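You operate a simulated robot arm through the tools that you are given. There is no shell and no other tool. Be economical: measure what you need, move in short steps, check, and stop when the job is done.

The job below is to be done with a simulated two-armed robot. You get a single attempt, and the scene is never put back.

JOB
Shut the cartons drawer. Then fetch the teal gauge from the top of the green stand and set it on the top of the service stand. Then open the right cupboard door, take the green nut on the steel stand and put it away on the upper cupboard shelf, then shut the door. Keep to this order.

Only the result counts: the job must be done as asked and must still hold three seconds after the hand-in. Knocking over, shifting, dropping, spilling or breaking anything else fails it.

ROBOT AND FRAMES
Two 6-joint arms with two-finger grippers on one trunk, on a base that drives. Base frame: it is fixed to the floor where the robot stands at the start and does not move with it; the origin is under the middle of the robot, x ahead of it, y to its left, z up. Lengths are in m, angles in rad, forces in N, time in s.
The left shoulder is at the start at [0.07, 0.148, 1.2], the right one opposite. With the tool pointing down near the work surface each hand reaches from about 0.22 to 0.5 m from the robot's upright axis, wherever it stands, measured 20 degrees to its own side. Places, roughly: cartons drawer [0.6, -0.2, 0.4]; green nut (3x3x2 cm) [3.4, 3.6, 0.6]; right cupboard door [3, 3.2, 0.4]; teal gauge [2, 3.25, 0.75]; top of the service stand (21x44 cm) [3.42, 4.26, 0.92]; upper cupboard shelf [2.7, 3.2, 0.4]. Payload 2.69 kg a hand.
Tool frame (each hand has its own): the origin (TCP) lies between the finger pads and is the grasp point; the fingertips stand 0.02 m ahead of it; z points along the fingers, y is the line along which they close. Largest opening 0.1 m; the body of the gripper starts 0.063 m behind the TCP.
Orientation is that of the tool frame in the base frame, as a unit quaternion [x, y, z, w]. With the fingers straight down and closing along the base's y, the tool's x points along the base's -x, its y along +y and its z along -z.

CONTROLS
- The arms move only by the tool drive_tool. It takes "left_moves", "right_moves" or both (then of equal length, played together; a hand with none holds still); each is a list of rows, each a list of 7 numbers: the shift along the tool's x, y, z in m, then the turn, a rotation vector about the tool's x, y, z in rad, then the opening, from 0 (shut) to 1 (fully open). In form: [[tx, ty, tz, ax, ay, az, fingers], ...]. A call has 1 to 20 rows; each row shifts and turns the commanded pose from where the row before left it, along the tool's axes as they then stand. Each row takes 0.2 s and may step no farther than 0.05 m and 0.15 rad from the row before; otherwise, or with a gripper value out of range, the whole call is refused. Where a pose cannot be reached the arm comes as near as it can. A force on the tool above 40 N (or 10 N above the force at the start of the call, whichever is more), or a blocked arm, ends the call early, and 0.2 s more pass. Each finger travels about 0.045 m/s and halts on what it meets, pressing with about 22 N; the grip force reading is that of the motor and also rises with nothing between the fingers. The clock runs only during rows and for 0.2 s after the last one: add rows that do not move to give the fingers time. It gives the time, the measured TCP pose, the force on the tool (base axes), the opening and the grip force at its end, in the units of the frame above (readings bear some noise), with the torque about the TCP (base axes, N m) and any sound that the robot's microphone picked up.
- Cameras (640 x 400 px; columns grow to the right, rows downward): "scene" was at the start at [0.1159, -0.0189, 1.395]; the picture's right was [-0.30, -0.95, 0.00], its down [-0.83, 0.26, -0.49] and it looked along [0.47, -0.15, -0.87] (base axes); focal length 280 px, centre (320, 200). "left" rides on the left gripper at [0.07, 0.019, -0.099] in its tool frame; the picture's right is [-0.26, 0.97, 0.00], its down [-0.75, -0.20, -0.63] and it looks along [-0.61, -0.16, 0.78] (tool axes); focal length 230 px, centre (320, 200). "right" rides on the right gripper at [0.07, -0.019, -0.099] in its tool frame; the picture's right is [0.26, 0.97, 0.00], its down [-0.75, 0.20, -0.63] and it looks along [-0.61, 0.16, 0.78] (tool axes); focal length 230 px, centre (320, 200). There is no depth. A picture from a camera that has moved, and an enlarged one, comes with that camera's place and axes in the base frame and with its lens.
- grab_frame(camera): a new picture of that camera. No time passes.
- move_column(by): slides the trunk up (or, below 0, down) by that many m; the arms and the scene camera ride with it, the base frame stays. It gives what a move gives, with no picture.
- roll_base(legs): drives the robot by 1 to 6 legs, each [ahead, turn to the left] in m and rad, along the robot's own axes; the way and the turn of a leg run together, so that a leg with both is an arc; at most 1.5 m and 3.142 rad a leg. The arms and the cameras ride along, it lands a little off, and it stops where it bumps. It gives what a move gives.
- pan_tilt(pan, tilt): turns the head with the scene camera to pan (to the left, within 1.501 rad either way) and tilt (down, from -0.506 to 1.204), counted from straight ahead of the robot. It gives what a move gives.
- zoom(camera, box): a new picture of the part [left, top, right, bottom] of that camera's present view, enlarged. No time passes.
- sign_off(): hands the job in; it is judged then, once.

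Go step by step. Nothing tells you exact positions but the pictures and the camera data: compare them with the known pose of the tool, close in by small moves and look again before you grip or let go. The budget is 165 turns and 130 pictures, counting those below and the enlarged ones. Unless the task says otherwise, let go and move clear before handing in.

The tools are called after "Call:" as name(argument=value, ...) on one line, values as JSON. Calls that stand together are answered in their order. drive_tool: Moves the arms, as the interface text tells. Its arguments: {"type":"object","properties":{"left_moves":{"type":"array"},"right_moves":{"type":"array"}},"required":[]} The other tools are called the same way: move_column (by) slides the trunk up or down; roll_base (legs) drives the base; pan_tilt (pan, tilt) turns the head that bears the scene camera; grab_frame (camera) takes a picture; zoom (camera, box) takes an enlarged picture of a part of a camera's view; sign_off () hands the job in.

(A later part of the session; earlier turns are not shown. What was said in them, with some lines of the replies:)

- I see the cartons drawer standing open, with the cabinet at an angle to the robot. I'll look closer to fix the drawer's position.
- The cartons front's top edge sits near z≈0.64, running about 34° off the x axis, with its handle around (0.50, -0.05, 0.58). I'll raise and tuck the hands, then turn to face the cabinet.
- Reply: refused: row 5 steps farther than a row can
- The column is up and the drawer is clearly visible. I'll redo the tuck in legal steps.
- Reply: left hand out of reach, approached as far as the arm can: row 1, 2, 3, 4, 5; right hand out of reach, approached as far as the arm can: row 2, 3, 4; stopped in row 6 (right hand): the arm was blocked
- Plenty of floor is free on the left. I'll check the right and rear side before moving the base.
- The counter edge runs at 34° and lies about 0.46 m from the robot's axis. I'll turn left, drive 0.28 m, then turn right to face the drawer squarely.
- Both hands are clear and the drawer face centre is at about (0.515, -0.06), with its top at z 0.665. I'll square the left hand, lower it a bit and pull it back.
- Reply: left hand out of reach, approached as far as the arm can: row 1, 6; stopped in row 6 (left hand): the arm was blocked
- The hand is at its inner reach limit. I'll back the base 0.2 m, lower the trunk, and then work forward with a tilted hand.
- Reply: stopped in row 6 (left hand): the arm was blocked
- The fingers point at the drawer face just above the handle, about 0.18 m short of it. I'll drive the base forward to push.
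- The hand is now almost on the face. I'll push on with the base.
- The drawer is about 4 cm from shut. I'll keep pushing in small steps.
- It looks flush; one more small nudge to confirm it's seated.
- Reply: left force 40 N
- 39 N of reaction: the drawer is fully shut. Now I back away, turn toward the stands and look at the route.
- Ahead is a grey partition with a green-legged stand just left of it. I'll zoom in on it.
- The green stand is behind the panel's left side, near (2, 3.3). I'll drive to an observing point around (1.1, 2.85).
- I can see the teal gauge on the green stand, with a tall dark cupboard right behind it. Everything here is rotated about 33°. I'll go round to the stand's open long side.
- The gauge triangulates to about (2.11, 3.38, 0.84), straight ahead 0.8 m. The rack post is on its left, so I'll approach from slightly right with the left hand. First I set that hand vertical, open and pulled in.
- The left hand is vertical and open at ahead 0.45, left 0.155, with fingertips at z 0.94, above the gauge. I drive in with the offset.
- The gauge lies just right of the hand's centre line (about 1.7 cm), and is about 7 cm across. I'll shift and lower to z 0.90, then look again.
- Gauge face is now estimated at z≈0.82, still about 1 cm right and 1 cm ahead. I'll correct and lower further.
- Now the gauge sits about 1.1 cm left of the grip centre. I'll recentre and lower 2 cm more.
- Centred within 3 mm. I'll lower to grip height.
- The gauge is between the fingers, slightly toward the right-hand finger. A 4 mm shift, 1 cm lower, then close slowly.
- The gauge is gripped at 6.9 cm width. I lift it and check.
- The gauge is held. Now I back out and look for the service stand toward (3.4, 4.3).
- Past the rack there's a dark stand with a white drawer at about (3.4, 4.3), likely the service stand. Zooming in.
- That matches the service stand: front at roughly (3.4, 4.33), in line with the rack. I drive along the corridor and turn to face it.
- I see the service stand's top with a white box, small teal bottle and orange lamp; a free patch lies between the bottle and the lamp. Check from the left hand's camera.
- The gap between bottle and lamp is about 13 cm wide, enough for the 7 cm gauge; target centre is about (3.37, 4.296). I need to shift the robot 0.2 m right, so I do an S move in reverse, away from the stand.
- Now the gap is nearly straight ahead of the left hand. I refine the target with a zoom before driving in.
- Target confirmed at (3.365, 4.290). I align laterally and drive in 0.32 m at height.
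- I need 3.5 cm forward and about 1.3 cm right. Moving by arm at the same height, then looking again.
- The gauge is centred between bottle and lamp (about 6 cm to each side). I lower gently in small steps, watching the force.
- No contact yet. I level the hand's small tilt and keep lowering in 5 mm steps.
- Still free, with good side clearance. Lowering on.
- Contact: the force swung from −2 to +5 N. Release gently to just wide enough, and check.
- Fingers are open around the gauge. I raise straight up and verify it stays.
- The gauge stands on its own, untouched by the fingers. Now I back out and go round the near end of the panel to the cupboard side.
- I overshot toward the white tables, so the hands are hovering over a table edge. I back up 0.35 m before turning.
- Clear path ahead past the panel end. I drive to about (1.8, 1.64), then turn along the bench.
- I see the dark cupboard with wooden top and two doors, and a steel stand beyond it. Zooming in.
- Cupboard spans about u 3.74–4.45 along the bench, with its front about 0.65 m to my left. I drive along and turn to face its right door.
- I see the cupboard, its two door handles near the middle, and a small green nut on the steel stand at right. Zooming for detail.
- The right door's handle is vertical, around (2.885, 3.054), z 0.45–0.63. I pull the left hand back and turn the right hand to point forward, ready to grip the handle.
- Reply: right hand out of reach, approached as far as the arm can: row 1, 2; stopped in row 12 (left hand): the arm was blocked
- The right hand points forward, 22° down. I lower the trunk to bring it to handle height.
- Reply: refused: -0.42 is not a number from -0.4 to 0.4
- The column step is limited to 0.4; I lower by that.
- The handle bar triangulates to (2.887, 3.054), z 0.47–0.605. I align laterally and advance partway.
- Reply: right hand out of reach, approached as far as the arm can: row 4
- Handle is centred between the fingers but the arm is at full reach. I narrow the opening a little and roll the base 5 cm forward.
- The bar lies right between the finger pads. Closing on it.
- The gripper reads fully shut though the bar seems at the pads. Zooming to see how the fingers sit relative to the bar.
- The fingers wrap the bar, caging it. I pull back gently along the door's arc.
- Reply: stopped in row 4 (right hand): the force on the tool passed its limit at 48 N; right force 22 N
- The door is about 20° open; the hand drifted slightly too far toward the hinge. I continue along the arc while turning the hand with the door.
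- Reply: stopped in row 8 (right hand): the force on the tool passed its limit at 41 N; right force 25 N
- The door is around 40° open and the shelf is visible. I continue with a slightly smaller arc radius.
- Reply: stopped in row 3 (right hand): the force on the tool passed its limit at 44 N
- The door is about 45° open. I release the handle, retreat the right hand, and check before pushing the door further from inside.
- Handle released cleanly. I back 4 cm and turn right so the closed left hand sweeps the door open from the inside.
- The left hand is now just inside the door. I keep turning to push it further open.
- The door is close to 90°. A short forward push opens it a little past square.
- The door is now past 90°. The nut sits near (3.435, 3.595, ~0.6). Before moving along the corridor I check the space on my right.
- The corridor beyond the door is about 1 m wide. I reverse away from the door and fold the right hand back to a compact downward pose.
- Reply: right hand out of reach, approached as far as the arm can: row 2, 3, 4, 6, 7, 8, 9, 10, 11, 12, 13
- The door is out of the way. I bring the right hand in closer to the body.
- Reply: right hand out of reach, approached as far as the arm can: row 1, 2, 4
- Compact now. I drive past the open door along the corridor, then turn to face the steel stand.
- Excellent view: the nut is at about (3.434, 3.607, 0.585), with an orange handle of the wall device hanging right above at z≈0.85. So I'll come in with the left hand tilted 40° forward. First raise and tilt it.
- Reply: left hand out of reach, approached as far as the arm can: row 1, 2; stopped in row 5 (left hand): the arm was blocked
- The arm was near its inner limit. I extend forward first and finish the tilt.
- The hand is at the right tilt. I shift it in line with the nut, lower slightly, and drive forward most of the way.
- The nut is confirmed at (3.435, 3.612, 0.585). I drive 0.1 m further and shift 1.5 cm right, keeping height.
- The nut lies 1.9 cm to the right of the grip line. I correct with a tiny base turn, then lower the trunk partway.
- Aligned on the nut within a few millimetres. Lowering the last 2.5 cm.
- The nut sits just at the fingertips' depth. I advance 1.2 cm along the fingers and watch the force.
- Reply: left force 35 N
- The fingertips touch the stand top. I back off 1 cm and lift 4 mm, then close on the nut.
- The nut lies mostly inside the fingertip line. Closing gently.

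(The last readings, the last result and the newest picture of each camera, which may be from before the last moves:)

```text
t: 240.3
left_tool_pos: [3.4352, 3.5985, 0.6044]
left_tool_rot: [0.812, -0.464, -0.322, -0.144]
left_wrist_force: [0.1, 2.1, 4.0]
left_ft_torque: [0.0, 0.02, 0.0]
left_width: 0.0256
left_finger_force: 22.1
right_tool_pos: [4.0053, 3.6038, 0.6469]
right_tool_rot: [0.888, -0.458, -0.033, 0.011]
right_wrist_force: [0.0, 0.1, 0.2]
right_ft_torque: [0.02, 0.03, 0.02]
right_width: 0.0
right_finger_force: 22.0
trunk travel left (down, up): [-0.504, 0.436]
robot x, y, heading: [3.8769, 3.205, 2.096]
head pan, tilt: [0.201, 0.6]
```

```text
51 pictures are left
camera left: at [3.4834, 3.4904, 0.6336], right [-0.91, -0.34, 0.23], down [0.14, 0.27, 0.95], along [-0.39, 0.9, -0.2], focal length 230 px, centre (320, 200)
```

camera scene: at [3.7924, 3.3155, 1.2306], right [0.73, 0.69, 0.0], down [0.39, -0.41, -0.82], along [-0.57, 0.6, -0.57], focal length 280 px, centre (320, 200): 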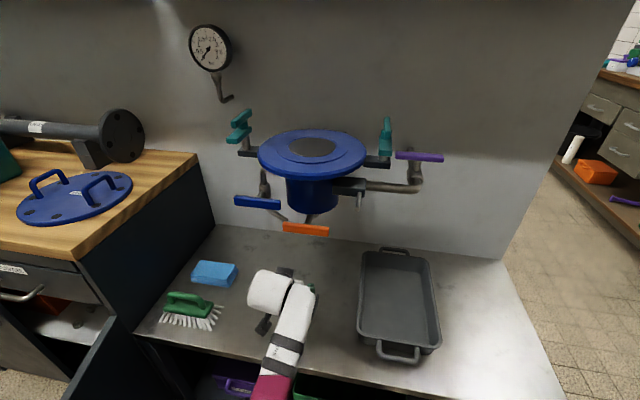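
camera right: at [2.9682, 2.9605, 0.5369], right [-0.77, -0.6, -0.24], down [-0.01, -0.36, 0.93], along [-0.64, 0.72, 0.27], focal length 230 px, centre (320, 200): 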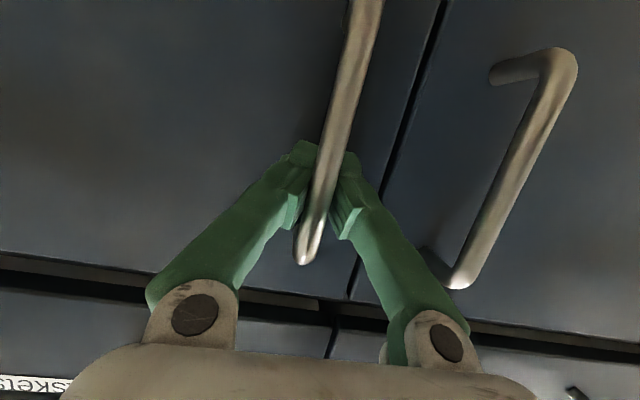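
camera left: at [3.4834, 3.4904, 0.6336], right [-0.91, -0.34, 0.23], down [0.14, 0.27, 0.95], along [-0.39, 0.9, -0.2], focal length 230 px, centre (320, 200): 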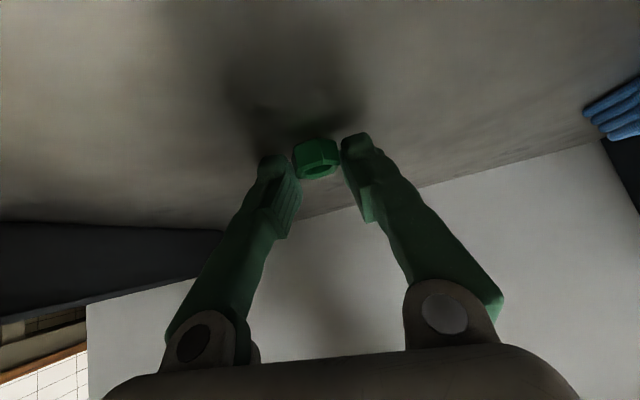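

The nut is gripped near the tips (2.6 cm). I lift 3 cm with the trunk to test the hold.

Call:
move_column(by=0.03)

Call:
grab_frame(camera="left")

```text
t: 241.1
left_tool_pos: [3.4343, 3.5982, 0.6344]
left_tool_rot: [0.814, -0.464, -0.32, -0.142]
left_wrist_force: [0.7, 0.1, -1.1]
left_ft_torque: [-0.01, 0.0, 0.0]
left_width: 0.0257
left_finger_force: 22.0
right_tool_pos: [4.005, 3.6047, 0.676]
right_tool_rot: [0.888, -0.459, -0.031, 0.011]
right_wrist_force: [0.5, 0.4, -0.2]
right_ft_torque: [0.02, -0.02, 0.01]
right_width: 0.0003
right_finger_force: 21.2
trunk travel left (down, up): [-0.534, 0.406]
robot x, y, heading: [3.8764, 3.2092, 2.093]
head pan, tilt: [0.201, 0.6]
```

```text
50 pictures are left
camera left: at [3.4832, 3.4899, 0.6623], right [-0.91, -0.34, 0.23], down [0.14, 0.27, 0.95], along [-0.39, 0.9, -0.2], focal length 230 px, centre (320, 200)
```

left: 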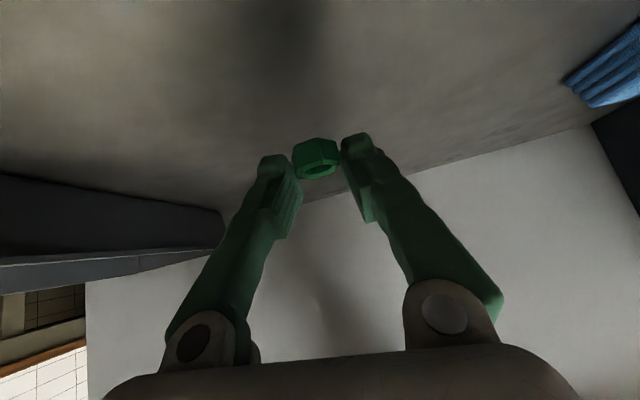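

The nut is held. I back away from the stand, turn right, and reverse along the corridor past the open door.

Call:
roll_base(legs=[[-0.38, 0], [0, -1.53], [-1.1, 0]])

Call:
pan_tilt(pan=1.1, tilt=0.7)

Call:
grab_frame(camera="scene")

```text
t: 252.4
left_tool_pos: [3.5088, 2.7463, 0.6323]
left_tool_rot: [-0.268, 0.898, 0.133, 0.323]
left_wrist_force: [0.6, -0.4, -0.5]
left_ft_torque: [-0.03, -0.02, -0.01]
left_width: 0.0231
left_finger_force: 22.2
right_tool_pos: [3.5393, 2.1765, 0.6764]
right_tool_rot: [-0.325, 0.945, 0.031, 0.014]
right_wrist_force: [-0.2, 1.5, -0.2]
right_ft_torque: [-0.03, 0.01, 0.0]
right_width: 0.0001
right_finger_force: 21.8
trunk travel left (down, up): [-0.534, 0.406]
robot x, y, heading: [3.1389, 2.2869, 0.566]
head pan, tilt: [0.201, 0.6]
```

```text
t: 253.7
left_tool_pos: [3.5061, 2.7454, 0.6322]
left_tool_rot: [-0.268, 0.898, 0.134, 0.323]
left_wrist_force: [0.7, 1.1, -0.5]
left_ft_torque: [0.03, 0.01, 0.0]
left_width: 0.0228
left_finger_force: 22.3
right_tool_pos: [3.5385, 2.1765, 0.6771]
right_tool_rot: [-0.324, 0.946, 0.031, 0.014]
right_wrist_force: [0.7, 0.0, -0.2]
right_ft_torque: [-0.02, -0.02, 0.02]
right_width: 0.0
right_finger_force: 22.0
trunk travel left (down, up): [-0.534, 0.406]
robot x, y, heading: [3.1374, 2.2834, 0.565]
head pan, tilt: [1.1, 0.7]
```

```text
49 pictures are left
camera scene: at [3.1738, 2.3988, 1.198], right [1.0, 0.1, 0.0], down [0.06, -0.64, -0.77], along [-0.07, 0.76, -0.64], focal length 280 px, centre (320, 200)
```

scene: 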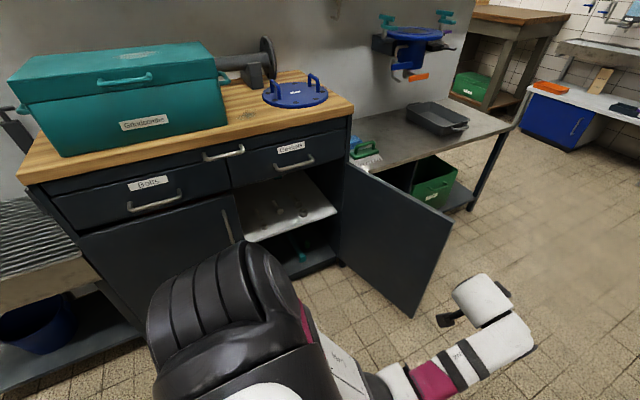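

The grip width has drifted from 2.6 to 2.3 cm, so I check the nut in the left camera.

Call:
zoom(camera="left", box=[200, 80, 440, 230])

Call:
zoom(camera="scene", box=[220, 130, 460, 320])

```text
2.67 times, centred on (320, 155) of left
camera zoom: at [3.4009, 2.6935, 0.662], right [-0.38, 0.9, 0.23], down [0.28, -0.13, 0.95], along [0.88, 0.43, -0.2], focal length 614 px, centre (320, 320)
```

zoom: 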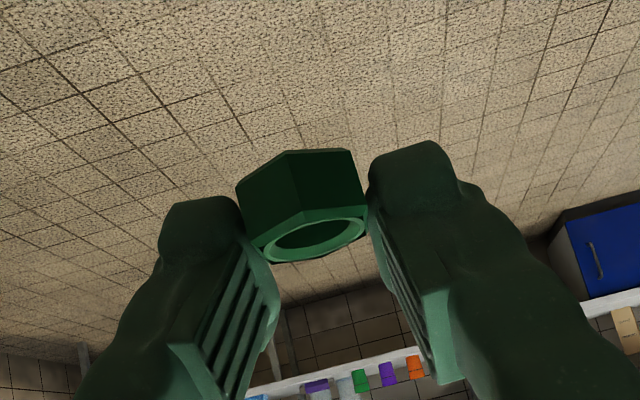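

```text
2.11 times, centred on (340, 225) of scene
camera zoom: at [3.1738, 2.3988, 1.198], right [1.0, 0.1, 0.0], down [0.06, -0.64, -0.77], along [-0.07, 0.76, -0.64], focal length 590 px, centre (278, 147)
```

zoom: 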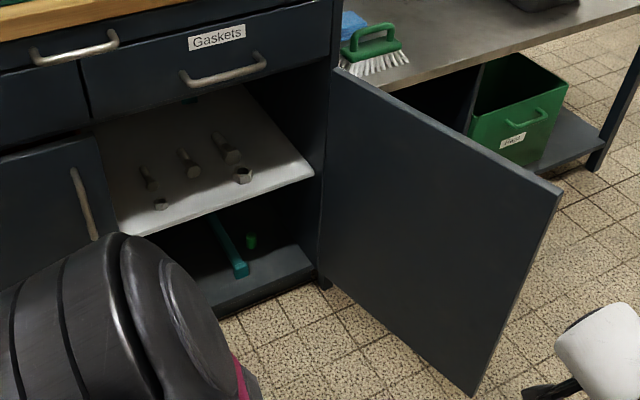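

The nut is held near the fingertip ends, so I go straight for the shelf. It has a free spot between two nuts at the front (about 2.95, 3.20, shelf z≈0.385). I reverse, turn toward it and lower.

Call:
roll_base(legs=[[-0.22, 0], [0, 0.82]])

Call:
move_column(by=-0.17)

Call:
zoom(camera="left", box=[200, 80, 440, 230])

```text
t: 257.4
left_tool_pos: [2.8779, 2.7556, 0.6329]
left_tool_rot: [-0.598, 0.721, 0.25, 0.245]
left_wrist_force: [-0.2, 0.4, -0.3]
left_ft_torque: [-0.01, -0.03, -0.02]
left_width: 0.023
left_finger_force: 22.2
right_tool_pos: [3.3101, 2.3828, 0.6764]
right_tool_rot: [-0.668, 0.743, 0.034, 0.002]
right_wrist_force: [-0.1, 0.3, 0.1]
right_ft_torque: [0.01, 0.0, 0.01]
right_width: 0.0
right_finger_force: 21.9
trunk travel left (down, up): [-0.534, 0.406]
robot x, y, heading: [2.9514, 2.1681, 1.372]
head pan, tilt: [1.1, 0.7]
```

```text
t: 259.4
left_tool_pos: [2.8768, 2.754, 0.4642]
left_tool_rot: [-0.598, 0.721, 0.251, 0.246]
left_wrist_force: [0.2, 0.5, -1.4]
left_ft_torque: [-0.01, 0.02, -0.02]
left_width: 0.0228
left_finger_force: 22.1
right_tool_pos: [3.3096, 2.383, 0.5069]
right_tool_rot: [-0.669, 0.743, 0.033, 0.001]
right_wrist_force: [0.6, -0.3, 0.3]
right_ft_torque: [0.01, 0.01, 0.0]
right_width: 0.0
right_finger_force: 22.2
trunk travel left (down, up): [-0.364, 0.576]
robot x, y, heading: [2.9534, 2.1685, 1.371]
head pan, tilt: [1.1, 0.7]
```

```text
2.67 times, centred on (320, 155) of left
camera zoom: at [2.8416, 2.6421, 0.4933], right [-0.91, 0.35, 0.23], down [0.29, 0.11, 0.95], along [0.3, 0.93, -0.2], focal length 614 px, centre (320, 320)
```

zoom: 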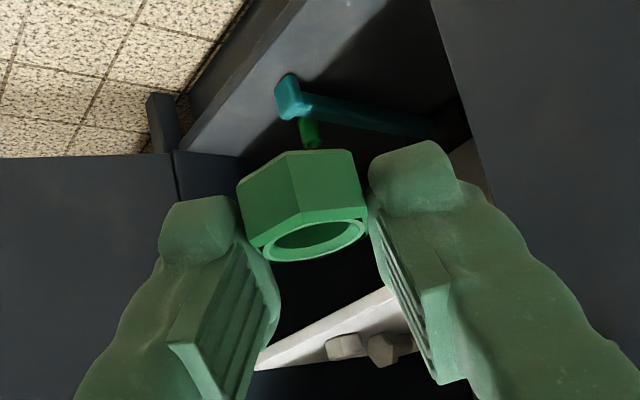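

Grip is stable at 2.28 cm now. I take views to refine the shelf height and free spot.

Call:
pan_tilt(pan=0.3, tilt=0.6)

Call:
grab_frame(camera="scene")

Call:
grab_frame(camera="left")

```text
t: 260.5
left_tool_pos: [2.8771, 2.7544, 0.463]
left_tool_rot: [-0.598, 0.721, 0.25, 0.246]
left_wrist_force: [-0.1, 0.5, 0.0]
left_ft_torque: [0.0, 0.01, -0.01]
left_width: 0.0228
left_finger_force: 22.4
right_tool_pos: [3.3088, 2.3827, 0.5077]
right_tool_rot: [-0.669, 0.743, 0.034, 0.0]
right_wrist_force: [0.9, -0.4, -0.7]
right_ft_torque: [-0.03, -0.02, -0.01]
right_width: 0.0004
right_finger_force: 21.6
trunk travel left (down, up): [-0.364, 0.576]
robot x, y, heading: [2.9492, 2.168, 1.379]
head pan, tilt: [0.3, 0.6]
```

```text
45 pictures are left
camera scene: at [2.9551, 2.3071, 1.0366], right [0.99, 0.1, 0.0], down [0.06, -0.56, -0.82], along [-0.09, 0.82, -0.57], focal length 280 px, centre (320, 200)
```

scene: 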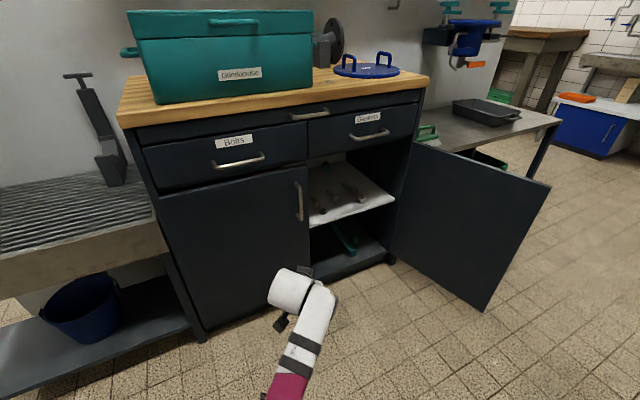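

```text
44 pictures are left
camera left: at [2.8417, 2.6421, 0.4931], right [-0.91, 0.35, 0.23], down [0.29, 0.11, 0.95], along [0.3, 0.93, -0.2], focal length 230 px, centre (320, 200)
```

left: 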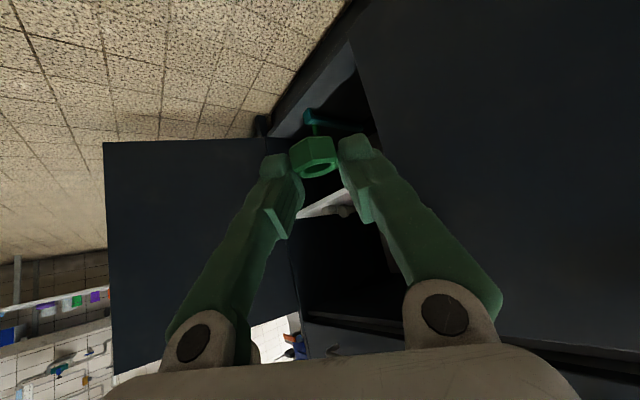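

Call:
zoom(camera="scene", box=[280, 130, 420, 290])

```text
2.50 times, centred on (350, 210) of scene
camera zoom: at [2.9551, 2.3071, 1.0366], right [0.99, 0.1, 0.0], down [0.06, -0.56, -0.82], along [-0.09, 0.82, -0.57], focal length 700 px, centre (245, 175)
```

zoom: 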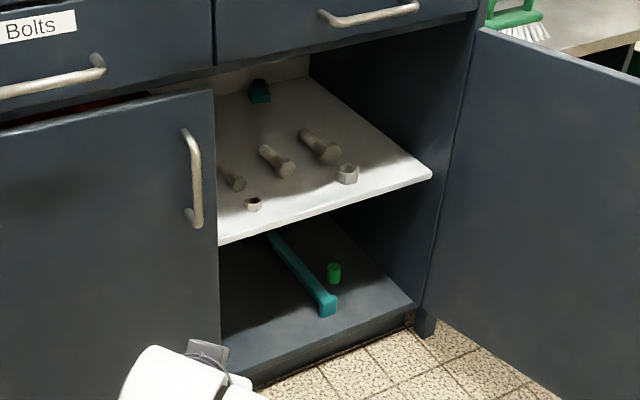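

Shelf height comes to about z 0.36–0.385; the free spot between the two loose nuts is about u 4.22, v 1.135. I drive most of the way straight in.

Call:
roll_base(legs=[[0, 0.015], [0.3, 0]])

Call:
grab_frame(camera="left")

Call:
grab_frame(camera="scene")

```text
t: 262.9
left_tool_pos: [2.918, 3.0462, 0.4641]
left_tool_rot: [-0.606, 0.714, 0.253, 0.242]
left_wrist_force: [0.4, 0.0, -0.6]
left_ft_torque: [-0.01, 0.03, -0.01]
left_width: 0.0225
left_finger_force: 21.9
right_tool_pos: [3.3572, 2.6819, 0.507]
right_tool_rot: [-0.677, 0.735, 0.033, 0.001]
right_wrist_force: [0.2, 0.2, -0.1]
right_ft_torque: [-0.01, 0.0, 0.04]
right_width: 0.0
right_finger_force: 21.9
trunk travel left (down, up): [-0.364, 0.576]
robot x, y, heading: [3.0029, 2.4605, 1.392]
head pan, tilt: [0.3, 0.6]
```

```text
42 pictures are left
camera left: at [2.8844, 2.9312, 0.4928], right [-0.92, 0.33, 0.23], down [0.28, 0.12, 0.95], along [0.28, 0.94, -0.2], focal length 230 px, centre (320, 200)
```

left: 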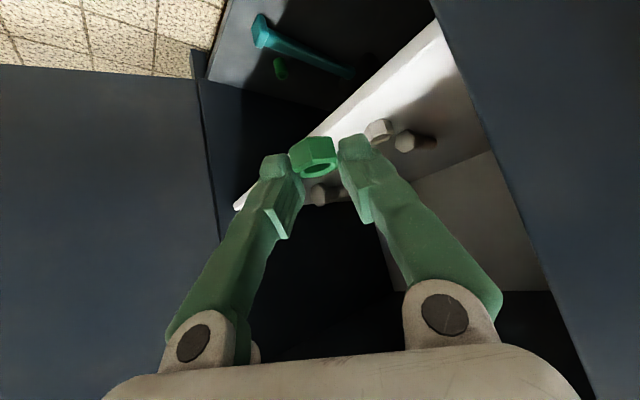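

```text
41 pictures are left
camera scene: at [3.0051, 2.599, 1.0366], right [0.99, 0.12, 0.0], down [0.07, -0.56, -0.82], along [-0.1, 0.82, -0.57], focal length 280 px, centre (320, 200)
```

scene: 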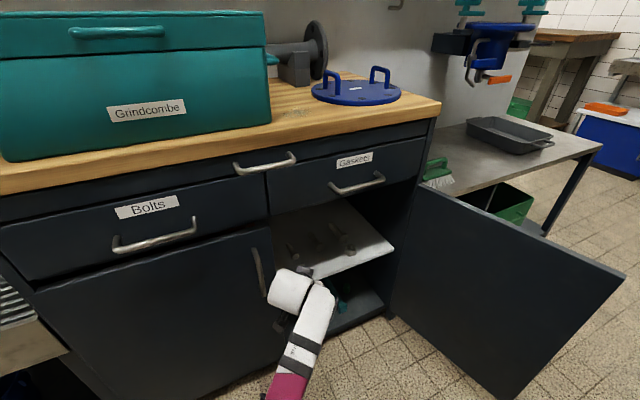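

Everything agrees: loose nut at (2.873, 3.188, 0.38), so the shelf is near 0.368. I drive the last 0.17 m in, still above the shelf.

Call:
roll_base(legs=[[0.165, 0]])

Call:
grab_frame(camera="left")

Call:
zoom(camera="scene", box=[200, 140, 480, 330])

```text
t: 264.3
left_tool_pos: [2.9454, 3.2077, 0.4634]
left_tool_rot: [-0.606, 0.714, 0.254, 0.243]
left_wrist_force: [0.2, -0.1, -0.5]
left_ft_torque: [-0.01, 0.02, 0.0]
left_width: 0.023
left_finger_force: 21.7
right_tool_pos: [3.3875, 2.8448, 0.5076]
right_tool_rot: [-0.677, 0.735, 0.034, 0.0]
right_wrist_force: [-0.3, 0.6, 0.0]
right_ft_torque: [-0.01, 0.01, -0.02]
right_width: 0.0
right_finger_force: 22.0
trunk travel left (down, up): [-0.364, 0.576]
robot x, y, heading: [3.0347, 2.6235, 1.396]
head pan, tilt: [0.3, 0.6]
```

```text
40 pictures are left
camera left: at [2.9126, 3.0942, 0.4928], right [-0.92, 0.33, 0.23], down [0.28, 0.12, 0.95], along [0.28, 0.94, -0.2], focal length 230 px, centre (320, 200)
```

left: 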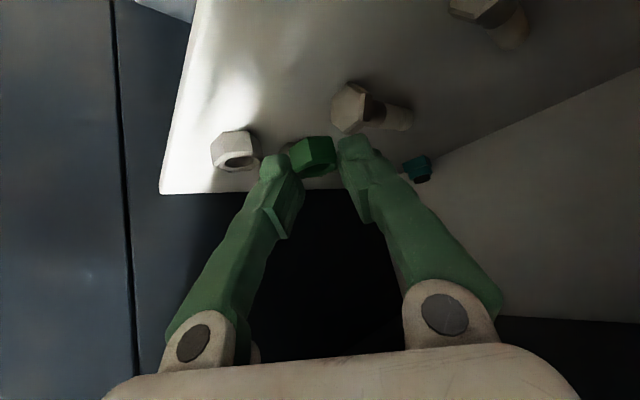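

```text
2.11 times, centred on (340, 235) of scene
camera zoom: at [3.0339, 2.7621, 1.0365], right [0.99, 0.12, 0.0], down [0.07, -0.56, -0.82], along [-0.1, 0.82, -0.57], focal length 590 px, centre (278, 126)
```

zoom: 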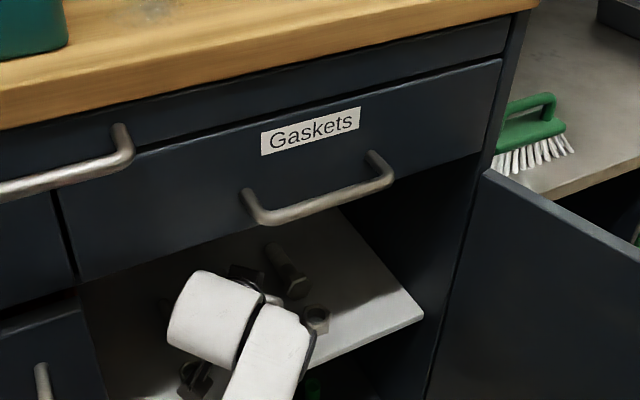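

The held nut is above the free spot, clear of the loose parts. I lower 5 cm and look.

Call:
move_column(by=-0.05)

Call:
grab_frame(camera="left")

```text
t: 265.2
left_tool_pos: [2.9447, 3.2066, 0.4157]
left_tool_rot: [-0.605, 0.714, 0.253, 0.244]
left_wrist_force: [-0.4, 0.5, 3.5]
left_ft_torque: [0.03, -0.01, 0.0]
left_width: 0.0227
left_finger_force: 22.0
right_tool_pos: [3.386, 2.8453, 0.4569]
right_tool_rot: [-0.677, 0.736, 0.035, 0.001]
right_wrist_force: [1.1, -0.8, -0.5]
right_ft_torque: [-0.01, 0.03, -0.03]
right_width: 0.0
right_finger_force: 22.5
trunk travel left (down, up): [-0.314, 0.626]
robot x, y, heading: [3.0303, 2.6285, 1.392]
head pan, tilt: [0.3, 0.6]
```

```text
38 pictures are left
camera left: at [2.9124, 3.0941, 0.4439], right [-0.92, 0.32, 0.23], down [0.28, 0.11, 0.95], along [0.28, 0.94, -0.2], focal length 230 px, centre (320, 200)
```

left: 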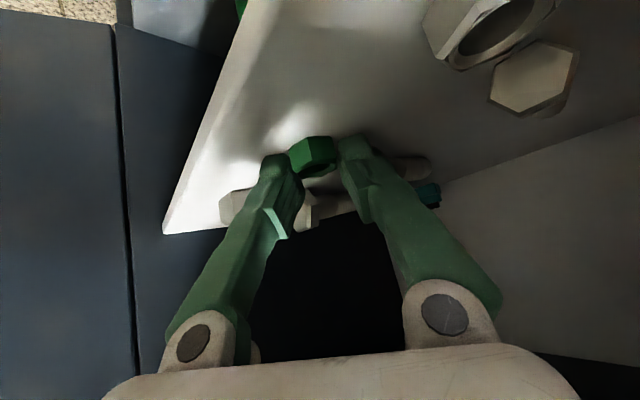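

A light contact force (3.5 N) shows the nut is on the shelf. I open the fingers slightly to release it.

Call:
drive_tool(left_moves=[[0, 0, 0, 0, 0, 0, 0.26], [0, 0, 0, 0, 0, 0, 0.3], [0, 0, 0, 0, 0, 0, 0.36], [0, 0, 0, 0, 0, 0, 0.42], [0, 0, 0, 0, 0, 0, 0.42]])

Call:
grab_frame(camera="left")

```text
t: 266.4
left_tool_pos: [2.9456, 3.2083, 0.4142]
left_tool_rot: [-0.605, 0.714, 0.253, 0.244]
left_wrist_force: [-0.4, 0.5, 0.8]
left_ft_torque: [0.03, -0.01, -0.01]
left_width: 0.042
left_finger_force: 0.1
right_tool_pos: [3.3865, 2.8437, 0.457]
right_tool_rot: [-0.676, 0.736, 0.033, 0.001]
right_wrist_force: [-1.1, -0.2, -0.3]
right_ft_torque: [-0.03, 0.02, 0.02]
right_width: 0.0001
right_finger_force: 21.6
trunk travel left (down, up): [-0.314, 0.626]
robot x, y, heading: [3.0333, 2.6243, 1.395]
head pan, tilt: [0.3, 0.6]
```

```text
37 pictures are left
camera left: at [2.9124, 3.0938, 0.4431], right [-0.92, 0.33, 0.23], down [0.28, 0.12, 0.95], along [0.28, 0.94, -0.2], focal length 230 px, centre (320, 200)
```

left: 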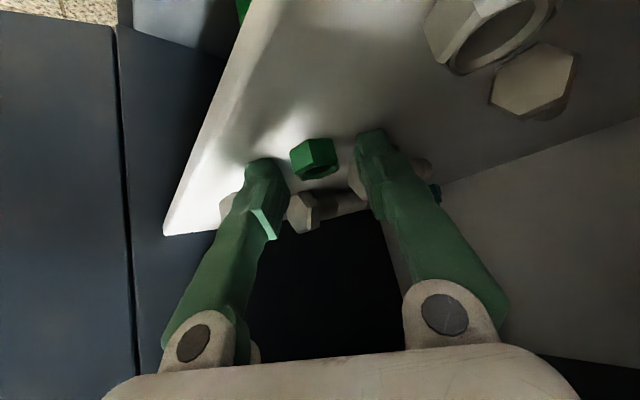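

The nut is on the shelf between open fingers. I raise 5 cm and back straight out.

Call:
move_column(by=0.05)

Call:
roll_base(legs=[[-0.4, 0]])

Call:
grab_frame(camera="scene")

Call:
zoom(camera="scene", box=[280, 120, 430, 290])

```text
t: 267.3
left_tool_pos: [2.9457, 3.2083, 0.4627]
left_tool_rot: [-0.605, 0.715, 0.253, 0.243]
left_wrist_force: [-0.6, -0.1, -0.1]
left_ft_torque: [0.0, 0.01, 0.0]
left_width: 0.0421
left_finger_force: 0.1
right_tool_pos: [3.3851, 2.8453, 0.5076]
right_tool_rot: [-0.677, 0.735, 0.034, 0.001]
right_wrist_force: [-0.3, 0.8, 0.3]
right_ft_torque: [0.03, 0.01, -0.02]
right_width: 0.0002
right_finger_force: 21.8
trunk travel left (down, up): [-0.364, 0.576]
robot x, y, heading: [3.035, 2.6217, 1.398]
head pan, tilt: [0.3, 0.6]
```

```text
t: 269.9
left_tool_pos: [2.8716, 2.8098, 0.464]
left_tool_rot: [-0.608, 0.712, 0.255, 0.242]
left_wrist_force: [0.4, -0.2, 0.0]
left_ft_torque: [-0.01, 0.02, -0.01]
left_width: 0.0419
left_finger_force: 0.0
right_tool_pos: [3.3145, 2.4505, 0.5081]
right_tool_rot: [-0.68, 0.732, 0.034, 0.001]
right_wrist_force: [0.6, -0.6, -0.4]
right_ft_torque: [0.01, -0.05, 0.02]
right_width: 0.0002
right_finger_force: 22.0
trunk travel left (down, up): [-0.364, 0.576]
robot x, y, heading: [2.9651, 2.2258, 1.406]
head pan, tilt: [0.3, 0.6]
```

```text
36 pictures are left
camera scene: at [2.9638, 2.3633, 1.0367], right [0.99, 0.13, 0.0], down [0.08, -0.56, -0.83], along [-0.11, 0.82, -0.56], focal length 280 px, centre (320, 200)
```

scene: 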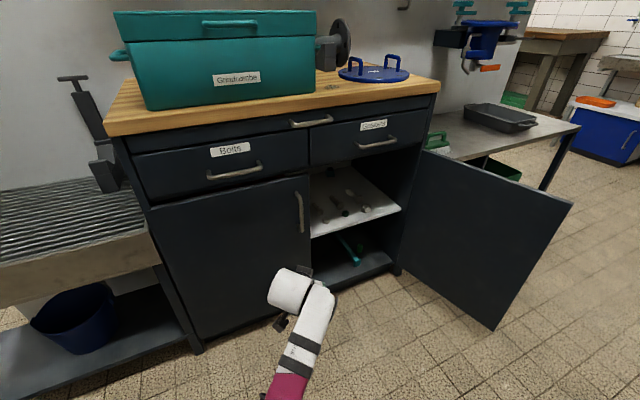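

```text
2.35 times, centred on (355, 205) of scene
camera zoom: at [2.9638, 2.3633, 1.0367], right [0.99, 0.13, 0.0], down [0.08, -0.56, -0.83], along [-0.11, 0.82, -0.56], focal length 659 px, centre (238, 188)
```

zoom: 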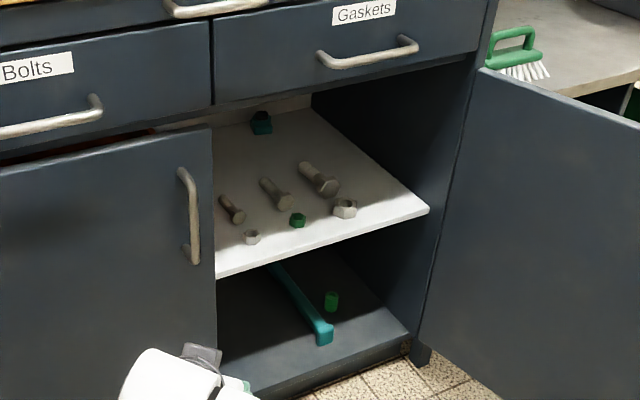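

The green nut stands on the upper shelf between the two loose nuts. Now to shut the door: I close the fingers, lower the hand below handle height, and drive to get the left hand outside the door's free edge.

Call:
drive_tool(left_moves=[[0, 0, 0, 0, 0, 0, 0.1], [0, 0, 0, 0, 0, 0, 0], [0, 0, 0, 0, 0, 0, 0]])

Call:
move_column(by=-0.16)

Call:
roll_base(legs=[[0, -0.84], [0.45, 0]])

Call:
pan_tilt(pan=0.7, tilt=0.7)

Call:
grab_frame(camera="scene")

```text
t: 270.6
left_tool_pos: [2.871, 2.8108, 0.4639]
left_tool_rot: [-0.608, 0.712, 0.255, 0.242]
left_wrist_force: [-0.5, 0.1, 0.3]
left_ft_torque: [0.0, 0.02, -0.02]
left_width: 0.0003
left_finger_force: 20.9
right_tool_pos: [3.3152, 2.4504, 0.5071]
right_tool_rot: [-0.68, 0.732, 0.034, 0.0]
right_wrist_force: [0.3, 0.0, 0.0]
right_ft_torque: [0.04, -0.02, 0.0]
right_width: 0.0002
right_finger_force: 21.8
trunk travel left (down, up): [-0.364, 0.576]
robot x, y, heading: [2.9662, 2.2253, 1.403]
head pan, tilt: [0.3, 0.6]
```

```text
t: 272.5
left_tool_pos: [2.8714, 2.8104, 0.3044]
left_tool_rot: [-0.608, 0.712, 0.255, 0.243]
left_wrist_force: [-0.1, -1.2, -0.5]
left_ft_torque: [-0.01, 0.01, -0.04]
left_width: 0.0
left_finger_force: 22.1
right_tool_pos: [3.3152, 2.4509, 0.3477]
right_tool_rot: [-0.68, 0.732, 0.034, 0.001]
right_wrist_force: [-0.3, 0.5, -0.5]
right_ft_torque: [-0.02, 0.0, -0.02]
right_width: 0.0002
right_finger_force: 22.6
trunk travel left (down, up): [-0.204, 0.736]
robot x, y, heading: [2.9647, 2.2241, 1.407]
head pan, tilt: [0.3, 0.6]
```

```text
t: 277.4
left_tool_pos: [3.7103, 2.9314, 0.3044]
left_tool_rot: [-0.27, 0.896, 0.135, 0.325]
left_wrist_force: [-0.2, 0.7, 0.7]
left_ft_torque: [0.04, 0.02, -0.01]
left_width: 0.0
left_finger_force: 21.4
right_tool_pos: [3.7435, 2.3613, 0.3473]
right_tool_rot: [-0.327, 0.944, 0.03, 0.014]
right_wrist_force: [-0.4, 0.0, -0.4]
right_ft_torque: [0.01, 0.04, -0.01]
right_width: 0.0002
right_finger_force: 22.1
trunk travel left (down, up): [-0.204, 0.736]
robot x, y, heading: [3.3431, 2.4677, 0.574]
head pan, tilt: [0.3, 0.6]
```

```text
t: 278.2
left_tool_pos: [3.7092, 2.9313, 0.304]
left_tool_rot: [-0.269, 0.896, 0.135, 0.326]
left_wrist_force: [0.5, 0.3, 0.6]
left_ft_torque: [0.03, 0.02, -0.02]
left_width: 0.0001
left_finger_force: 21.7
right_tool_pos: [3.7437, 2.362, 0.3474]
right_tool_rot: [-0.328, 0.944, 0.031, 0.014]
right_wrist_force: [-0.5, 0.0, 0.8]
right_ft_torque: [0.0, -0.03, 0.01]
right_width: 0.0
right_finger_force: 21.9
trunk travel left (down, up): [-0.204, 0.736]
robot x, y, heading: [3.3415, 2.4651, 0.569]
head pan, tilt: [0.7, 0.7]
```

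```text
34 pictures are left
camera scene: at [3.4113, 2.5777, 0.8681], right [0.96, -0.29, 0.0], down [-0.19, -0.62, -0.77], along [0.22, 0.73, -0.64], focal length 280 px, centre (320, 200)
```

scene: 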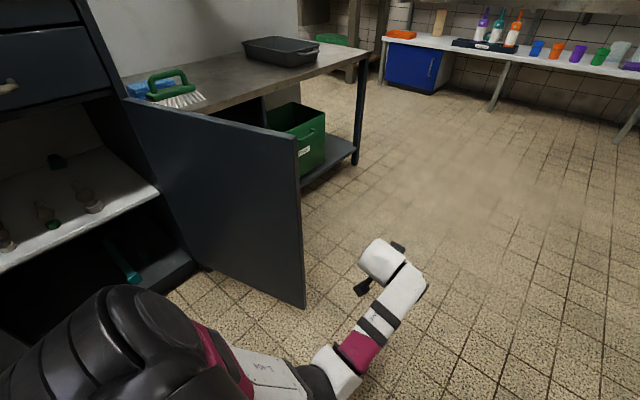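

The hand is beyond the door's free edge. I creep 6 cm forward for overlap and rotate left to sweep the door closed.

Call:
roll_base(legs=[[0.06, 0], [0, 0.7]])

Call:
pan_tilt(pan=0.3, tilt=0.75)

Call:
grab_frame(camera="scene")

```text
t: 280.3
left_tool_pos: [3.5809, 3.0609, 0.3056]
left_tool_rot: [-0.436, 0.828, 0.177, 0.305]
left_wrist_force: [3.2, -3.9, 0.3]
left_ft_torque: [0.0, 0.21, 0.59]
left_width: 0.0
left_finger_force: 22.1
right_tool_pos: [3.8069, 2.5406, 0.3482]
right_tool_rot: [-0.491, 0.87, 0.035, 0.01]
right_wrist_force: [0.1, 0.3, -0.7]
right_ft_torque: [0.03, 0.0, -0.01]
right_width: 0.0
right_finger_force: 21.9
trunk travel left (down, up): [-0.204, 0.736]
robot x, y, heading: [3.3952, 2.5028, 0.925]
head pan, tilt: [0.7, 0.7]
stopped in leg 2: the force on the tool passed its limit at 128 N (the readings are from after the stop); the commanded pose is now the measured one
```

```text
t: 281.2
left_tool_pos: [3.5789, 3.0608, 0.3052]
left_tool_rot: [-0.436, 0.828, 0.177, 0.303]
left_wrist_force: [4.8, -5.3, 1.4]
left_ft_torque: [0.05, 0.24, 0.89]
left_width: 0.0
left_finger_force: 21.5
right_tool_pos: [3.808, 2.5412, 0.348]
right_tool_rot: [-0.492, 0.87, 0.034, 0.009]
right_wrist_force: [0.1, 0.2, 0.5]
right_ft_torque: [0.01, -0.02, 0.02]
right_width: 0.0
right_finger_force: 22.2
trunk travel left (down, up): [-0.204, 0.736]
robot x, y, heading: [3.3906, 2.5029, 0.929]
head pan, tilt: [0.3, 0.75]
```

```text
33 pictures are left
camera scene: at [3.4537, 2.62, 0.8638], right [0.94, -0.34, 0.0], down [-0.23, -0.64, -0.73], along [0.25, 0.69, -0.68], focal length 280 px, centre (320, 200)
```

scene: 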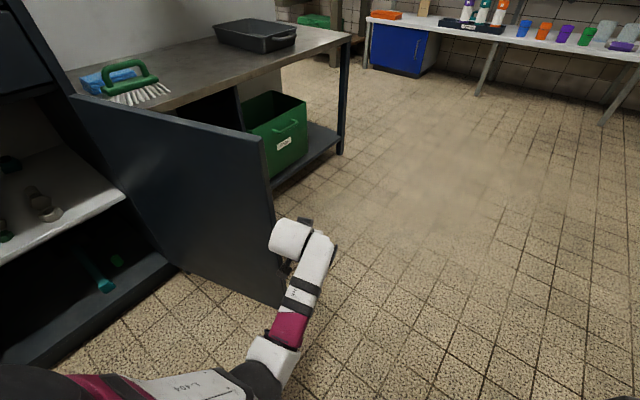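

The hand bumped the door's end edge almost along the door, so that was the wrong angle. I'll go further along, outside the door, and sweep it closed by pushing its outer face.

Call:
roll_base(legs=[[0, -0.25], [0.553, 0], [0, 1.25]])

Call:
pan_tilt(pan=0.5, tilt=0.75)

Call:
grab_frame(camera="scene")

```text
t: 288.3
left_tool_pos: [3.4544, 3.3092, 0.3061]
left_tool_rot: [0.778, -0.521, -0.3, -0.184]
left_wrist_force: [0.0, -0.2, -0.1]
left_ft_torque: [0.04, -0.01, 0.01]
left_width: 0.0002
left_finger_force: 21.8
right_tool_pos: [4.0137, 3.2163, 0.3499]
right_tool_rot: [0.847, -0.53, -0.035, 0.009]
right_wrist_force: [0.5, -0.3, 0.1]
right_ft_torque: [0.05, -0.03, 0.01]
right_width: 0.0003
right_finger_force: 21.8
trunk travel left (down, up): [-0.204, 0.736]
robot x, y, heading: [3.8206, 2.8439, 1.921]
head pan, tilt: [0.3, 0.75]
```

```text
t: 289.1
left_tool_pos: [3.4548, 3.3108, 0.3059]
left_tool_rot: [0.778, -0.52, -0.302, -0.182]
left_wrist_force: [0.0, -0.6, 0.0]
left_ft_torque: [0.02, 0.01, -0.02]
left_width: 0.0001
left_finger_force: 22.2
right_tool_pos: [4.0143, 3.215, 0.3482]
right_tool_rot: [0.847, -0.53, -0.036, 0.009]
right_wrist_force: [-0.6, -0.1, -0.5]
right_ft_torque: [-0.01, 0.02, -0.02]
right_width: 0.0
right_finger_force: 21.8
trunk travel left (down, up): [-0.204, 0.736]
robot x, y, heading: [3.8185, 2.8475, 1.919]
head pan, tilt: [0.499, 0.75]
```

```text
32 pictures are left
camera scene: at [3.7444, 2.9498, 0.8638], right [0.66, 0.75, 0.0], down [0.51, -0.45, -0.73], along [-0.55, 0.48, -0.68], focal length 280 px, centre (320, 200)
```

scene: 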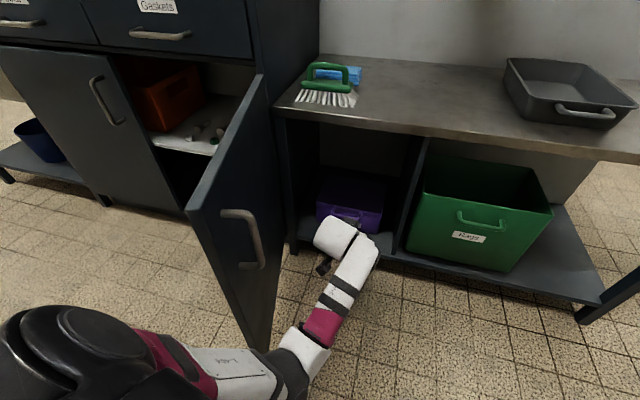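

The hand is now outside the door with the handle side facing me. I rotate left to sweep the door toward closed.

Call:
roll_base(legs=[[0, 0.45]])

Call:
grab_frame(camera="scene")

```text
t: 290.8
left_tool_pos: [3.2898, 3.1077, 0.3081]
left_tool_rot: [0.874, -0.334, -0.334, -0.113]
left_wrist_force: [-0.4, -0.1, -0.2]
left_ft_torque: [-0.01, 0.03, 0.0]
left_width: 0.0
left_finger_force: 21.8
right_tool_pos: [3.8345, 3.2633, 0.3482]
right_tool_rot: [0.944, -0.328, -0.033, 0.017]
right_wrist_force: [0.2, 0.2, 0.1]
right_ft_torque: [-0.04, -0.02, -0.03]
right_width: 0.0
right_finger_force: 22.1
trunk travel left (down, up): [-0.204, 0.736]
robot x, y, heading: [3.8174, 2.8448, 2.371]
head pan, tilt: [0.499, 0.75]
```

```text
31 pictures are left
camera scene: at [3.7078, 2.905, 0.8638], right [0.27, 0.96, 0.0], down [0.66, -0.18, -0.73], along [-0.7, 0.2, -0.68], focal length 280 px, centre (320, 200)
```

scene: 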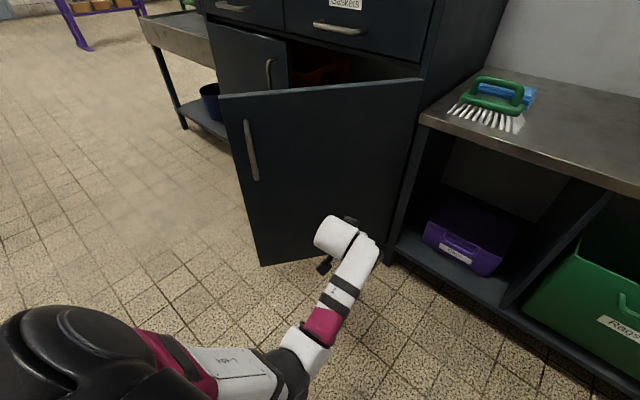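

The door is down to about 65° open. I back off and reposition in front of the door so I can sweep and then push it shut.

Call:
roll_base(legs=[[-0.15, 0], [0, -1.75], [-0.47, 0]])

Call:
pan_tilt(pan=1.2, tilt=0.7)

Call:
grab_frame(camera="scene")

```text
t: 298.8
left_tool_pos: [3.8821, 2.9429, 0.3085]
left_tool_rot: [-0.316, 0.88, 0.134, 0.328]
left_wrist_force: [-0.9, -0.2, -0.4]
left_ft_torque: [0.02, 0.01, 0.03]
left_width: 0.0
left_finger_force: 22.2
right_tool_pos: [3.954, 2.3797, 0.3489]
right_tool_rot: [-0.366, 0.93, 0.033, 0.014]
right_wrist_force: [-0.1, -0.9, 0.4]
right_ft_torque: [-0.01, 0.02, -0.02]
right_width: 0.0001
right_finger_force: 22.0
trunk travel left (down, up): [-0.204, 0.736]
robot x, y, heading: [3.5444, 2.4572, 0.647]
head pan, tilt: [0.499, 0.75]
```

```text
t: 299.8
left_tool_pos: [3.8816, 2.9443, 0.3079]
left_tool_rot: [-0.315, 0.88, 0.134, 0.328]
left_wrist_force: [-0.2, 0.6, 0.4]
left_ft_torque: [0.0, -0.01, 0.0]
left_width: 0.0
left_finger_force: 21.7
right_tool_pos: [3.9541, 2.3819, 0.3484]
right_tool_rot: [-0.366, 0.93, 0.033, 0.014]
right_wrist_force: [-0.5, -0.4, -0.2]
right_ft_torque: [-0.01, -0.01, 0.0]
right_width: 0.0001
right_finger_force: 22.3
trunk travel left (down, up): [-0.204, 0.736]
robot x, y, heading: [3.5448, 2.4589, 0.65]
head pan, tilt: [1.201, 0.7]
```

```text
30 pictures are left
camera scene: at [3.5643, 2.5692, 0.868], right [0.96, 0.27, 0.0], down [0.18, -0.62, -0.76], along [-0.21, 0.74, -0.64], focal length 280 px, centre (320, 200)
```

scene: 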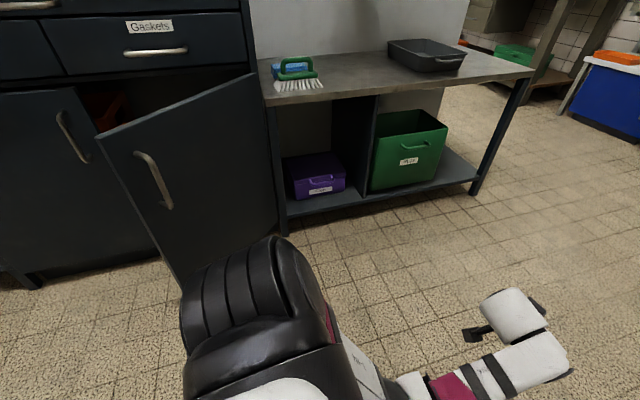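

Robot is where I wanted, facing along the bench with the hand out to the right. I rotate left so the hand sweeps the door further.

Call:
roll_base(legs=[[0, 1.45]])

Call:
pan_tilt(pan=0.1, tilt=0.7)

Call:
grab_frame(camera="scene")

```text
t: 303.7
left_tool_pos: [3.1115, 2.8586, 0.309]
left_tool_rot: [0.815, -0.457, -0.317, -0.162]
left_wrist_force: [-1.4, 0.9, 0.1]
left_ft_torque: [-0.02, 0.0, 0.01]
left_width: 0.0002
left_finger_force: 21.9
right_tool_pos: [3.6763, 2.8506, 0.3503]
right_tool_rot: [0.887, -0.461, -0.035, 0.011]
right_wrist_force: [0.5, -0.3, -0.2]
right_ft_torque: [0.03, 0.0, 0.02]
right_width: 0.0
right_finger_force: 21.7
trunk travel left (down, up): [-0.204, 0.736]
robot x, y, heading: [3.5485, 2.4601, 2.077]
head pan, tilt: [1.201, 0.7]
```

```text
t: 305.1
left_tool_pos: [3.1112, 2.8587, 0.3094]
left_tool_rot: [0.815, -0.456, -0.318, -0.161]
left_wrist_force: [0.4, 0.9, -0.1]
left_ft_torque: [0.01, 0.02, -0.02]
left_width: 0.0
left_finger_force: 21.7
right_tool_pos: [3.6771, 2.851, 0.3491]
right_tool_rot: [0.887, -0.46, -0.034, 0.011]
right_wrist_force: [-0.6, 0.1, -0.3]
right_ft_torque: [-0.06, -0.01, -0.01]
right_width: 0.0002
right_finger_force: 22.0
trunk travel left (down, up): [-0.204, 0.736]
robot x, y, heading: [3.541, 2.459, 2.083]
head pan, tilt: [0.099, 0.7]
```

```text
29 pictures are left
camera scene: at [3.4746, 2.5709, 0.868], right [0.82, 0.57, 0.0], down [0.37, -0.53, -0.76], along [-0.44, 0.63, -0.64], focal length 280 px, centre (320, 200)
```

scene: 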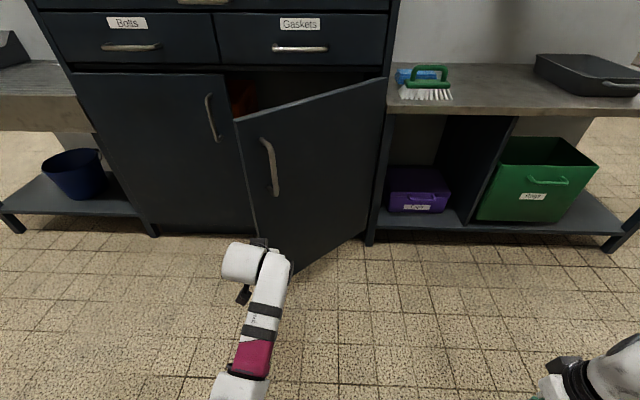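

The door is about 35° open, directly in front of the left hand. I push forward.

Call:
roll_base(legs=[[0.2, 0]])

Call:
grab_frame(camera="scene")

```text
t: 306.7
left_tool_pos: [3.0106, 3.0337, 0.3089]
left_tool_rot: [0.816, -0.456, -0.317, -0.161]
left_wrist_force: [-0.7, -0.1, 0.0]
left_ft_torque: [-0.01, 0.01, -0.05]
left_width: 0.0001
left_finger_force: 22.0
right_tool_pos: [3.5765, 3.0273, 0.348]
right_tool_rot: [0.887, -0.459, -0.035, 0.012]
right_wrist_force: [0.0, -0.3, -0.7]
right_ft_torque: [0.02, 0.0, 0.02]
right_width: 0.0
right_finger_force: 21.8
trunk travel left (down, up): [-0.204, 0.736]
robot x, y, heading: [3.4436, 2.634, 2.083]
head pan, tilt: [0.099, 0.7]
```

```text
28 pictures are left
camera scene: at [3.3752, 2.7478, 0.868], right [0.82, 0.57, 0.0], down [0.37, -0.53, -0.76], along [-0.44, 0.63, -0.64], focal length 280 px, centre (320, 200)
```

scene: 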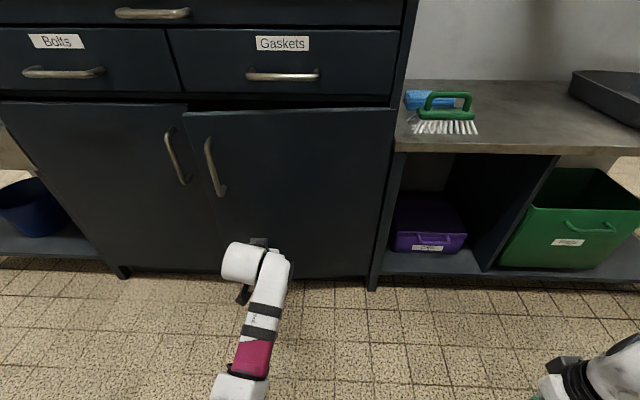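

Nearly shut. I continue in small pushes.

Call:
roll_base(legs=[[0.07, 0]])

Call:
zoom(camera="scene", box=[80, 60, 440, 300])

```text
t: 307.7
left_tool_pos: [2.9751, 3.0952, 0.3082]
left_tool_rot: [0.816, -0.456, -0.316, -0.16]
left_wrist_force: [-1.0, 0.3, -0.4]
left_ft_torque: [0.01, -0.01, 0.03]
left_width: 0.0002
left_finger_force: 22.0
right_tool_pos: [3.5435, 3.0889, 0.3485]
right_tool_rot: [0.887, -0.46, -0.034, 0.012]
right_wrist_force: [0.3, -0.2, -0.8]
right_ft_torque: [0.0, 0.0, -0.01]
right_width: 0.0003
right_finger_force: 22.2
trunk travel left (down, up): [-0.204, 0.736]
robot x, y, heading: [3.4115, 2.6946, 2.084]
head pan, tilt: [0.099, 0.7]
```

```text
1.67 times, centred on (260, 180) of scene
camera zoom: at [3.3409, 2.8086, 0.868], right [0.82, 0.57, 0.0], down [0.37, -0.53, -0.76], along [-0.44, 0.63, -0.64], focal length 467 px, centre (420, 233)
```

zoom: 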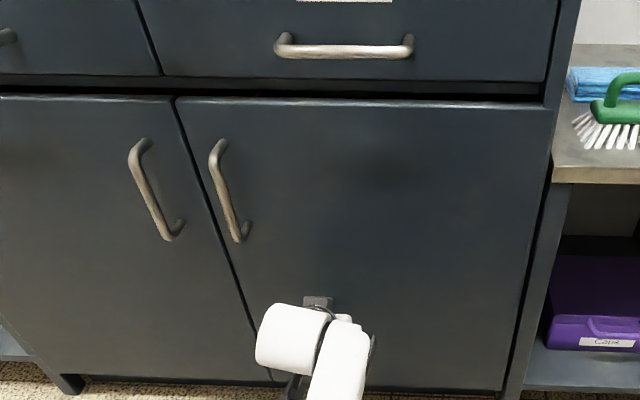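

It looks flush with the left door. A small extra nudge to confirm.

Call:
roll_base(legs=[[0.02, 0]])

Call:
zoom(camera="scene", box=[80, 60, 440, 300])

```text
t: 308.5
left_tool_pos: [2.9683, 3.1043, 0.3088]
left_tool_rot: [0.818, -0.456, -0.313, -0.157]
left_wrist_force: [4.7, -4.8, 2.1]
left_ft_torque: [0.01, 0.0, 0.02]
left_width: 0.006
left_finger_force: 22.5
right_tool_pos: [3.5345, 3.1017, 0.3482]
right_tool_rot: [0.888, -0.459, -0.034, 0.012]
right_wrist_force: [-0.1, 0.3, 0.6]
right_ft_torque: [0.0, -0.01, 0.03]
right_width: 0.0
right_finger_force: 22.2
trunk travel left (down, up): [-0.204, 0.736]
robot x, y, heading: [3.4066, 2.7092, 2.084]
head pan, tilt: [0.099, 0.7]
stopped in leg 1: the force on the tool passed its limit at 92 N (the readings are from after the stop); the commanded pose is now the measured one
```

```text
1.67 times, centred on (260, 180) of scene
camera zoom: at [3.3343, 2.8206, 0.8681], right [0.82, 0.57, 0.0], down [0.37, -0.53, -0.77], along [-0.44, 0.63, -0.64], focal length 467 px, centre (420, 233)
```

zoom: 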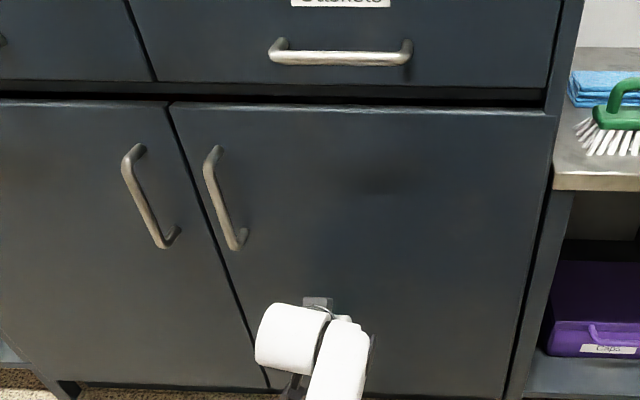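

The door met a hard stop, so it is shut. I back away and check that it stays closed.

Call:
roll_base(legs=[[-0.3, 0]])

Call:
grab_frame(camera="scene")

```text
t: 310.6
left_tool_pos: [3.1221, 2.8368, 0.3096]
left_tool_rot: [0.817, -0.457, -0.313, -0.159]
left_wrist_force: [0.7, -1.0, 0.9]
left_ft_torque: [0.02, 0.02, 0.03]
left_width: 0.0
left_finger_force: 29.3
right_tool_pos: [3.688, 2.8304, 0.3495]
right_tool_rot: [0.887, -0.461, -0.035, 0.011]
right_wrist_force: [0.9, -0.5, 0.1]
right_ft_torque: [0.01, -0.01, 0.03]
right_width: 0.0
right_finger_force: 22.0
trunk travel left (down, up): [-0.204, 0.736]
robot x, y, heading: [3.5526, 2.4359, 2.079]
head pan, tilt: [0.099, 0.7]
```

```text
25 pictures are left
camera scene: at [3.4856, 2.5511, 0.8681], right [0.82, 0.57, 0.0], down [0.37, -0.53, -0.76], along [-0.44, 0.63, -0.64], focal length 280 px, centre (320, 200)
```

scene: 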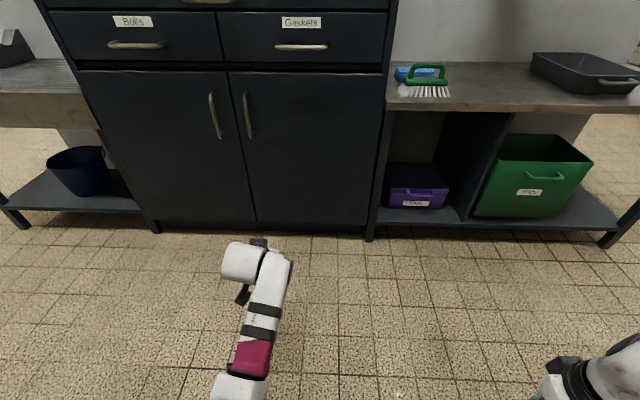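

The door stays flush, the surroundings are undisturbed and both hands are clear, so I hand the job in.

Call:
sign_off()

```text
The job is handed in.
```

I did all three parts in the order you gave and handed the job in; I haven't seen the verdict.

- **Cartons drawer:** shut. I pushed it until it met a firm stop.
- **Teal gauge:** standing on top of the service stand, between the small bottle and the orange lamp. I saw it standing on its own after I let go, but I didn't go back to look at it at the end.
- **Green nut:** on the upper cupboard shelf, between the two loose nuts already there. I checked it before shutting the door.
- **Right cupboard door:** shut. It met a firm stop and was still closed after I backed away.

While closing the door, the hand hit the door's edge once, with a brief 128 N peak, and I had to go round to the other side of it. I saw no sign of anything being disturbed.
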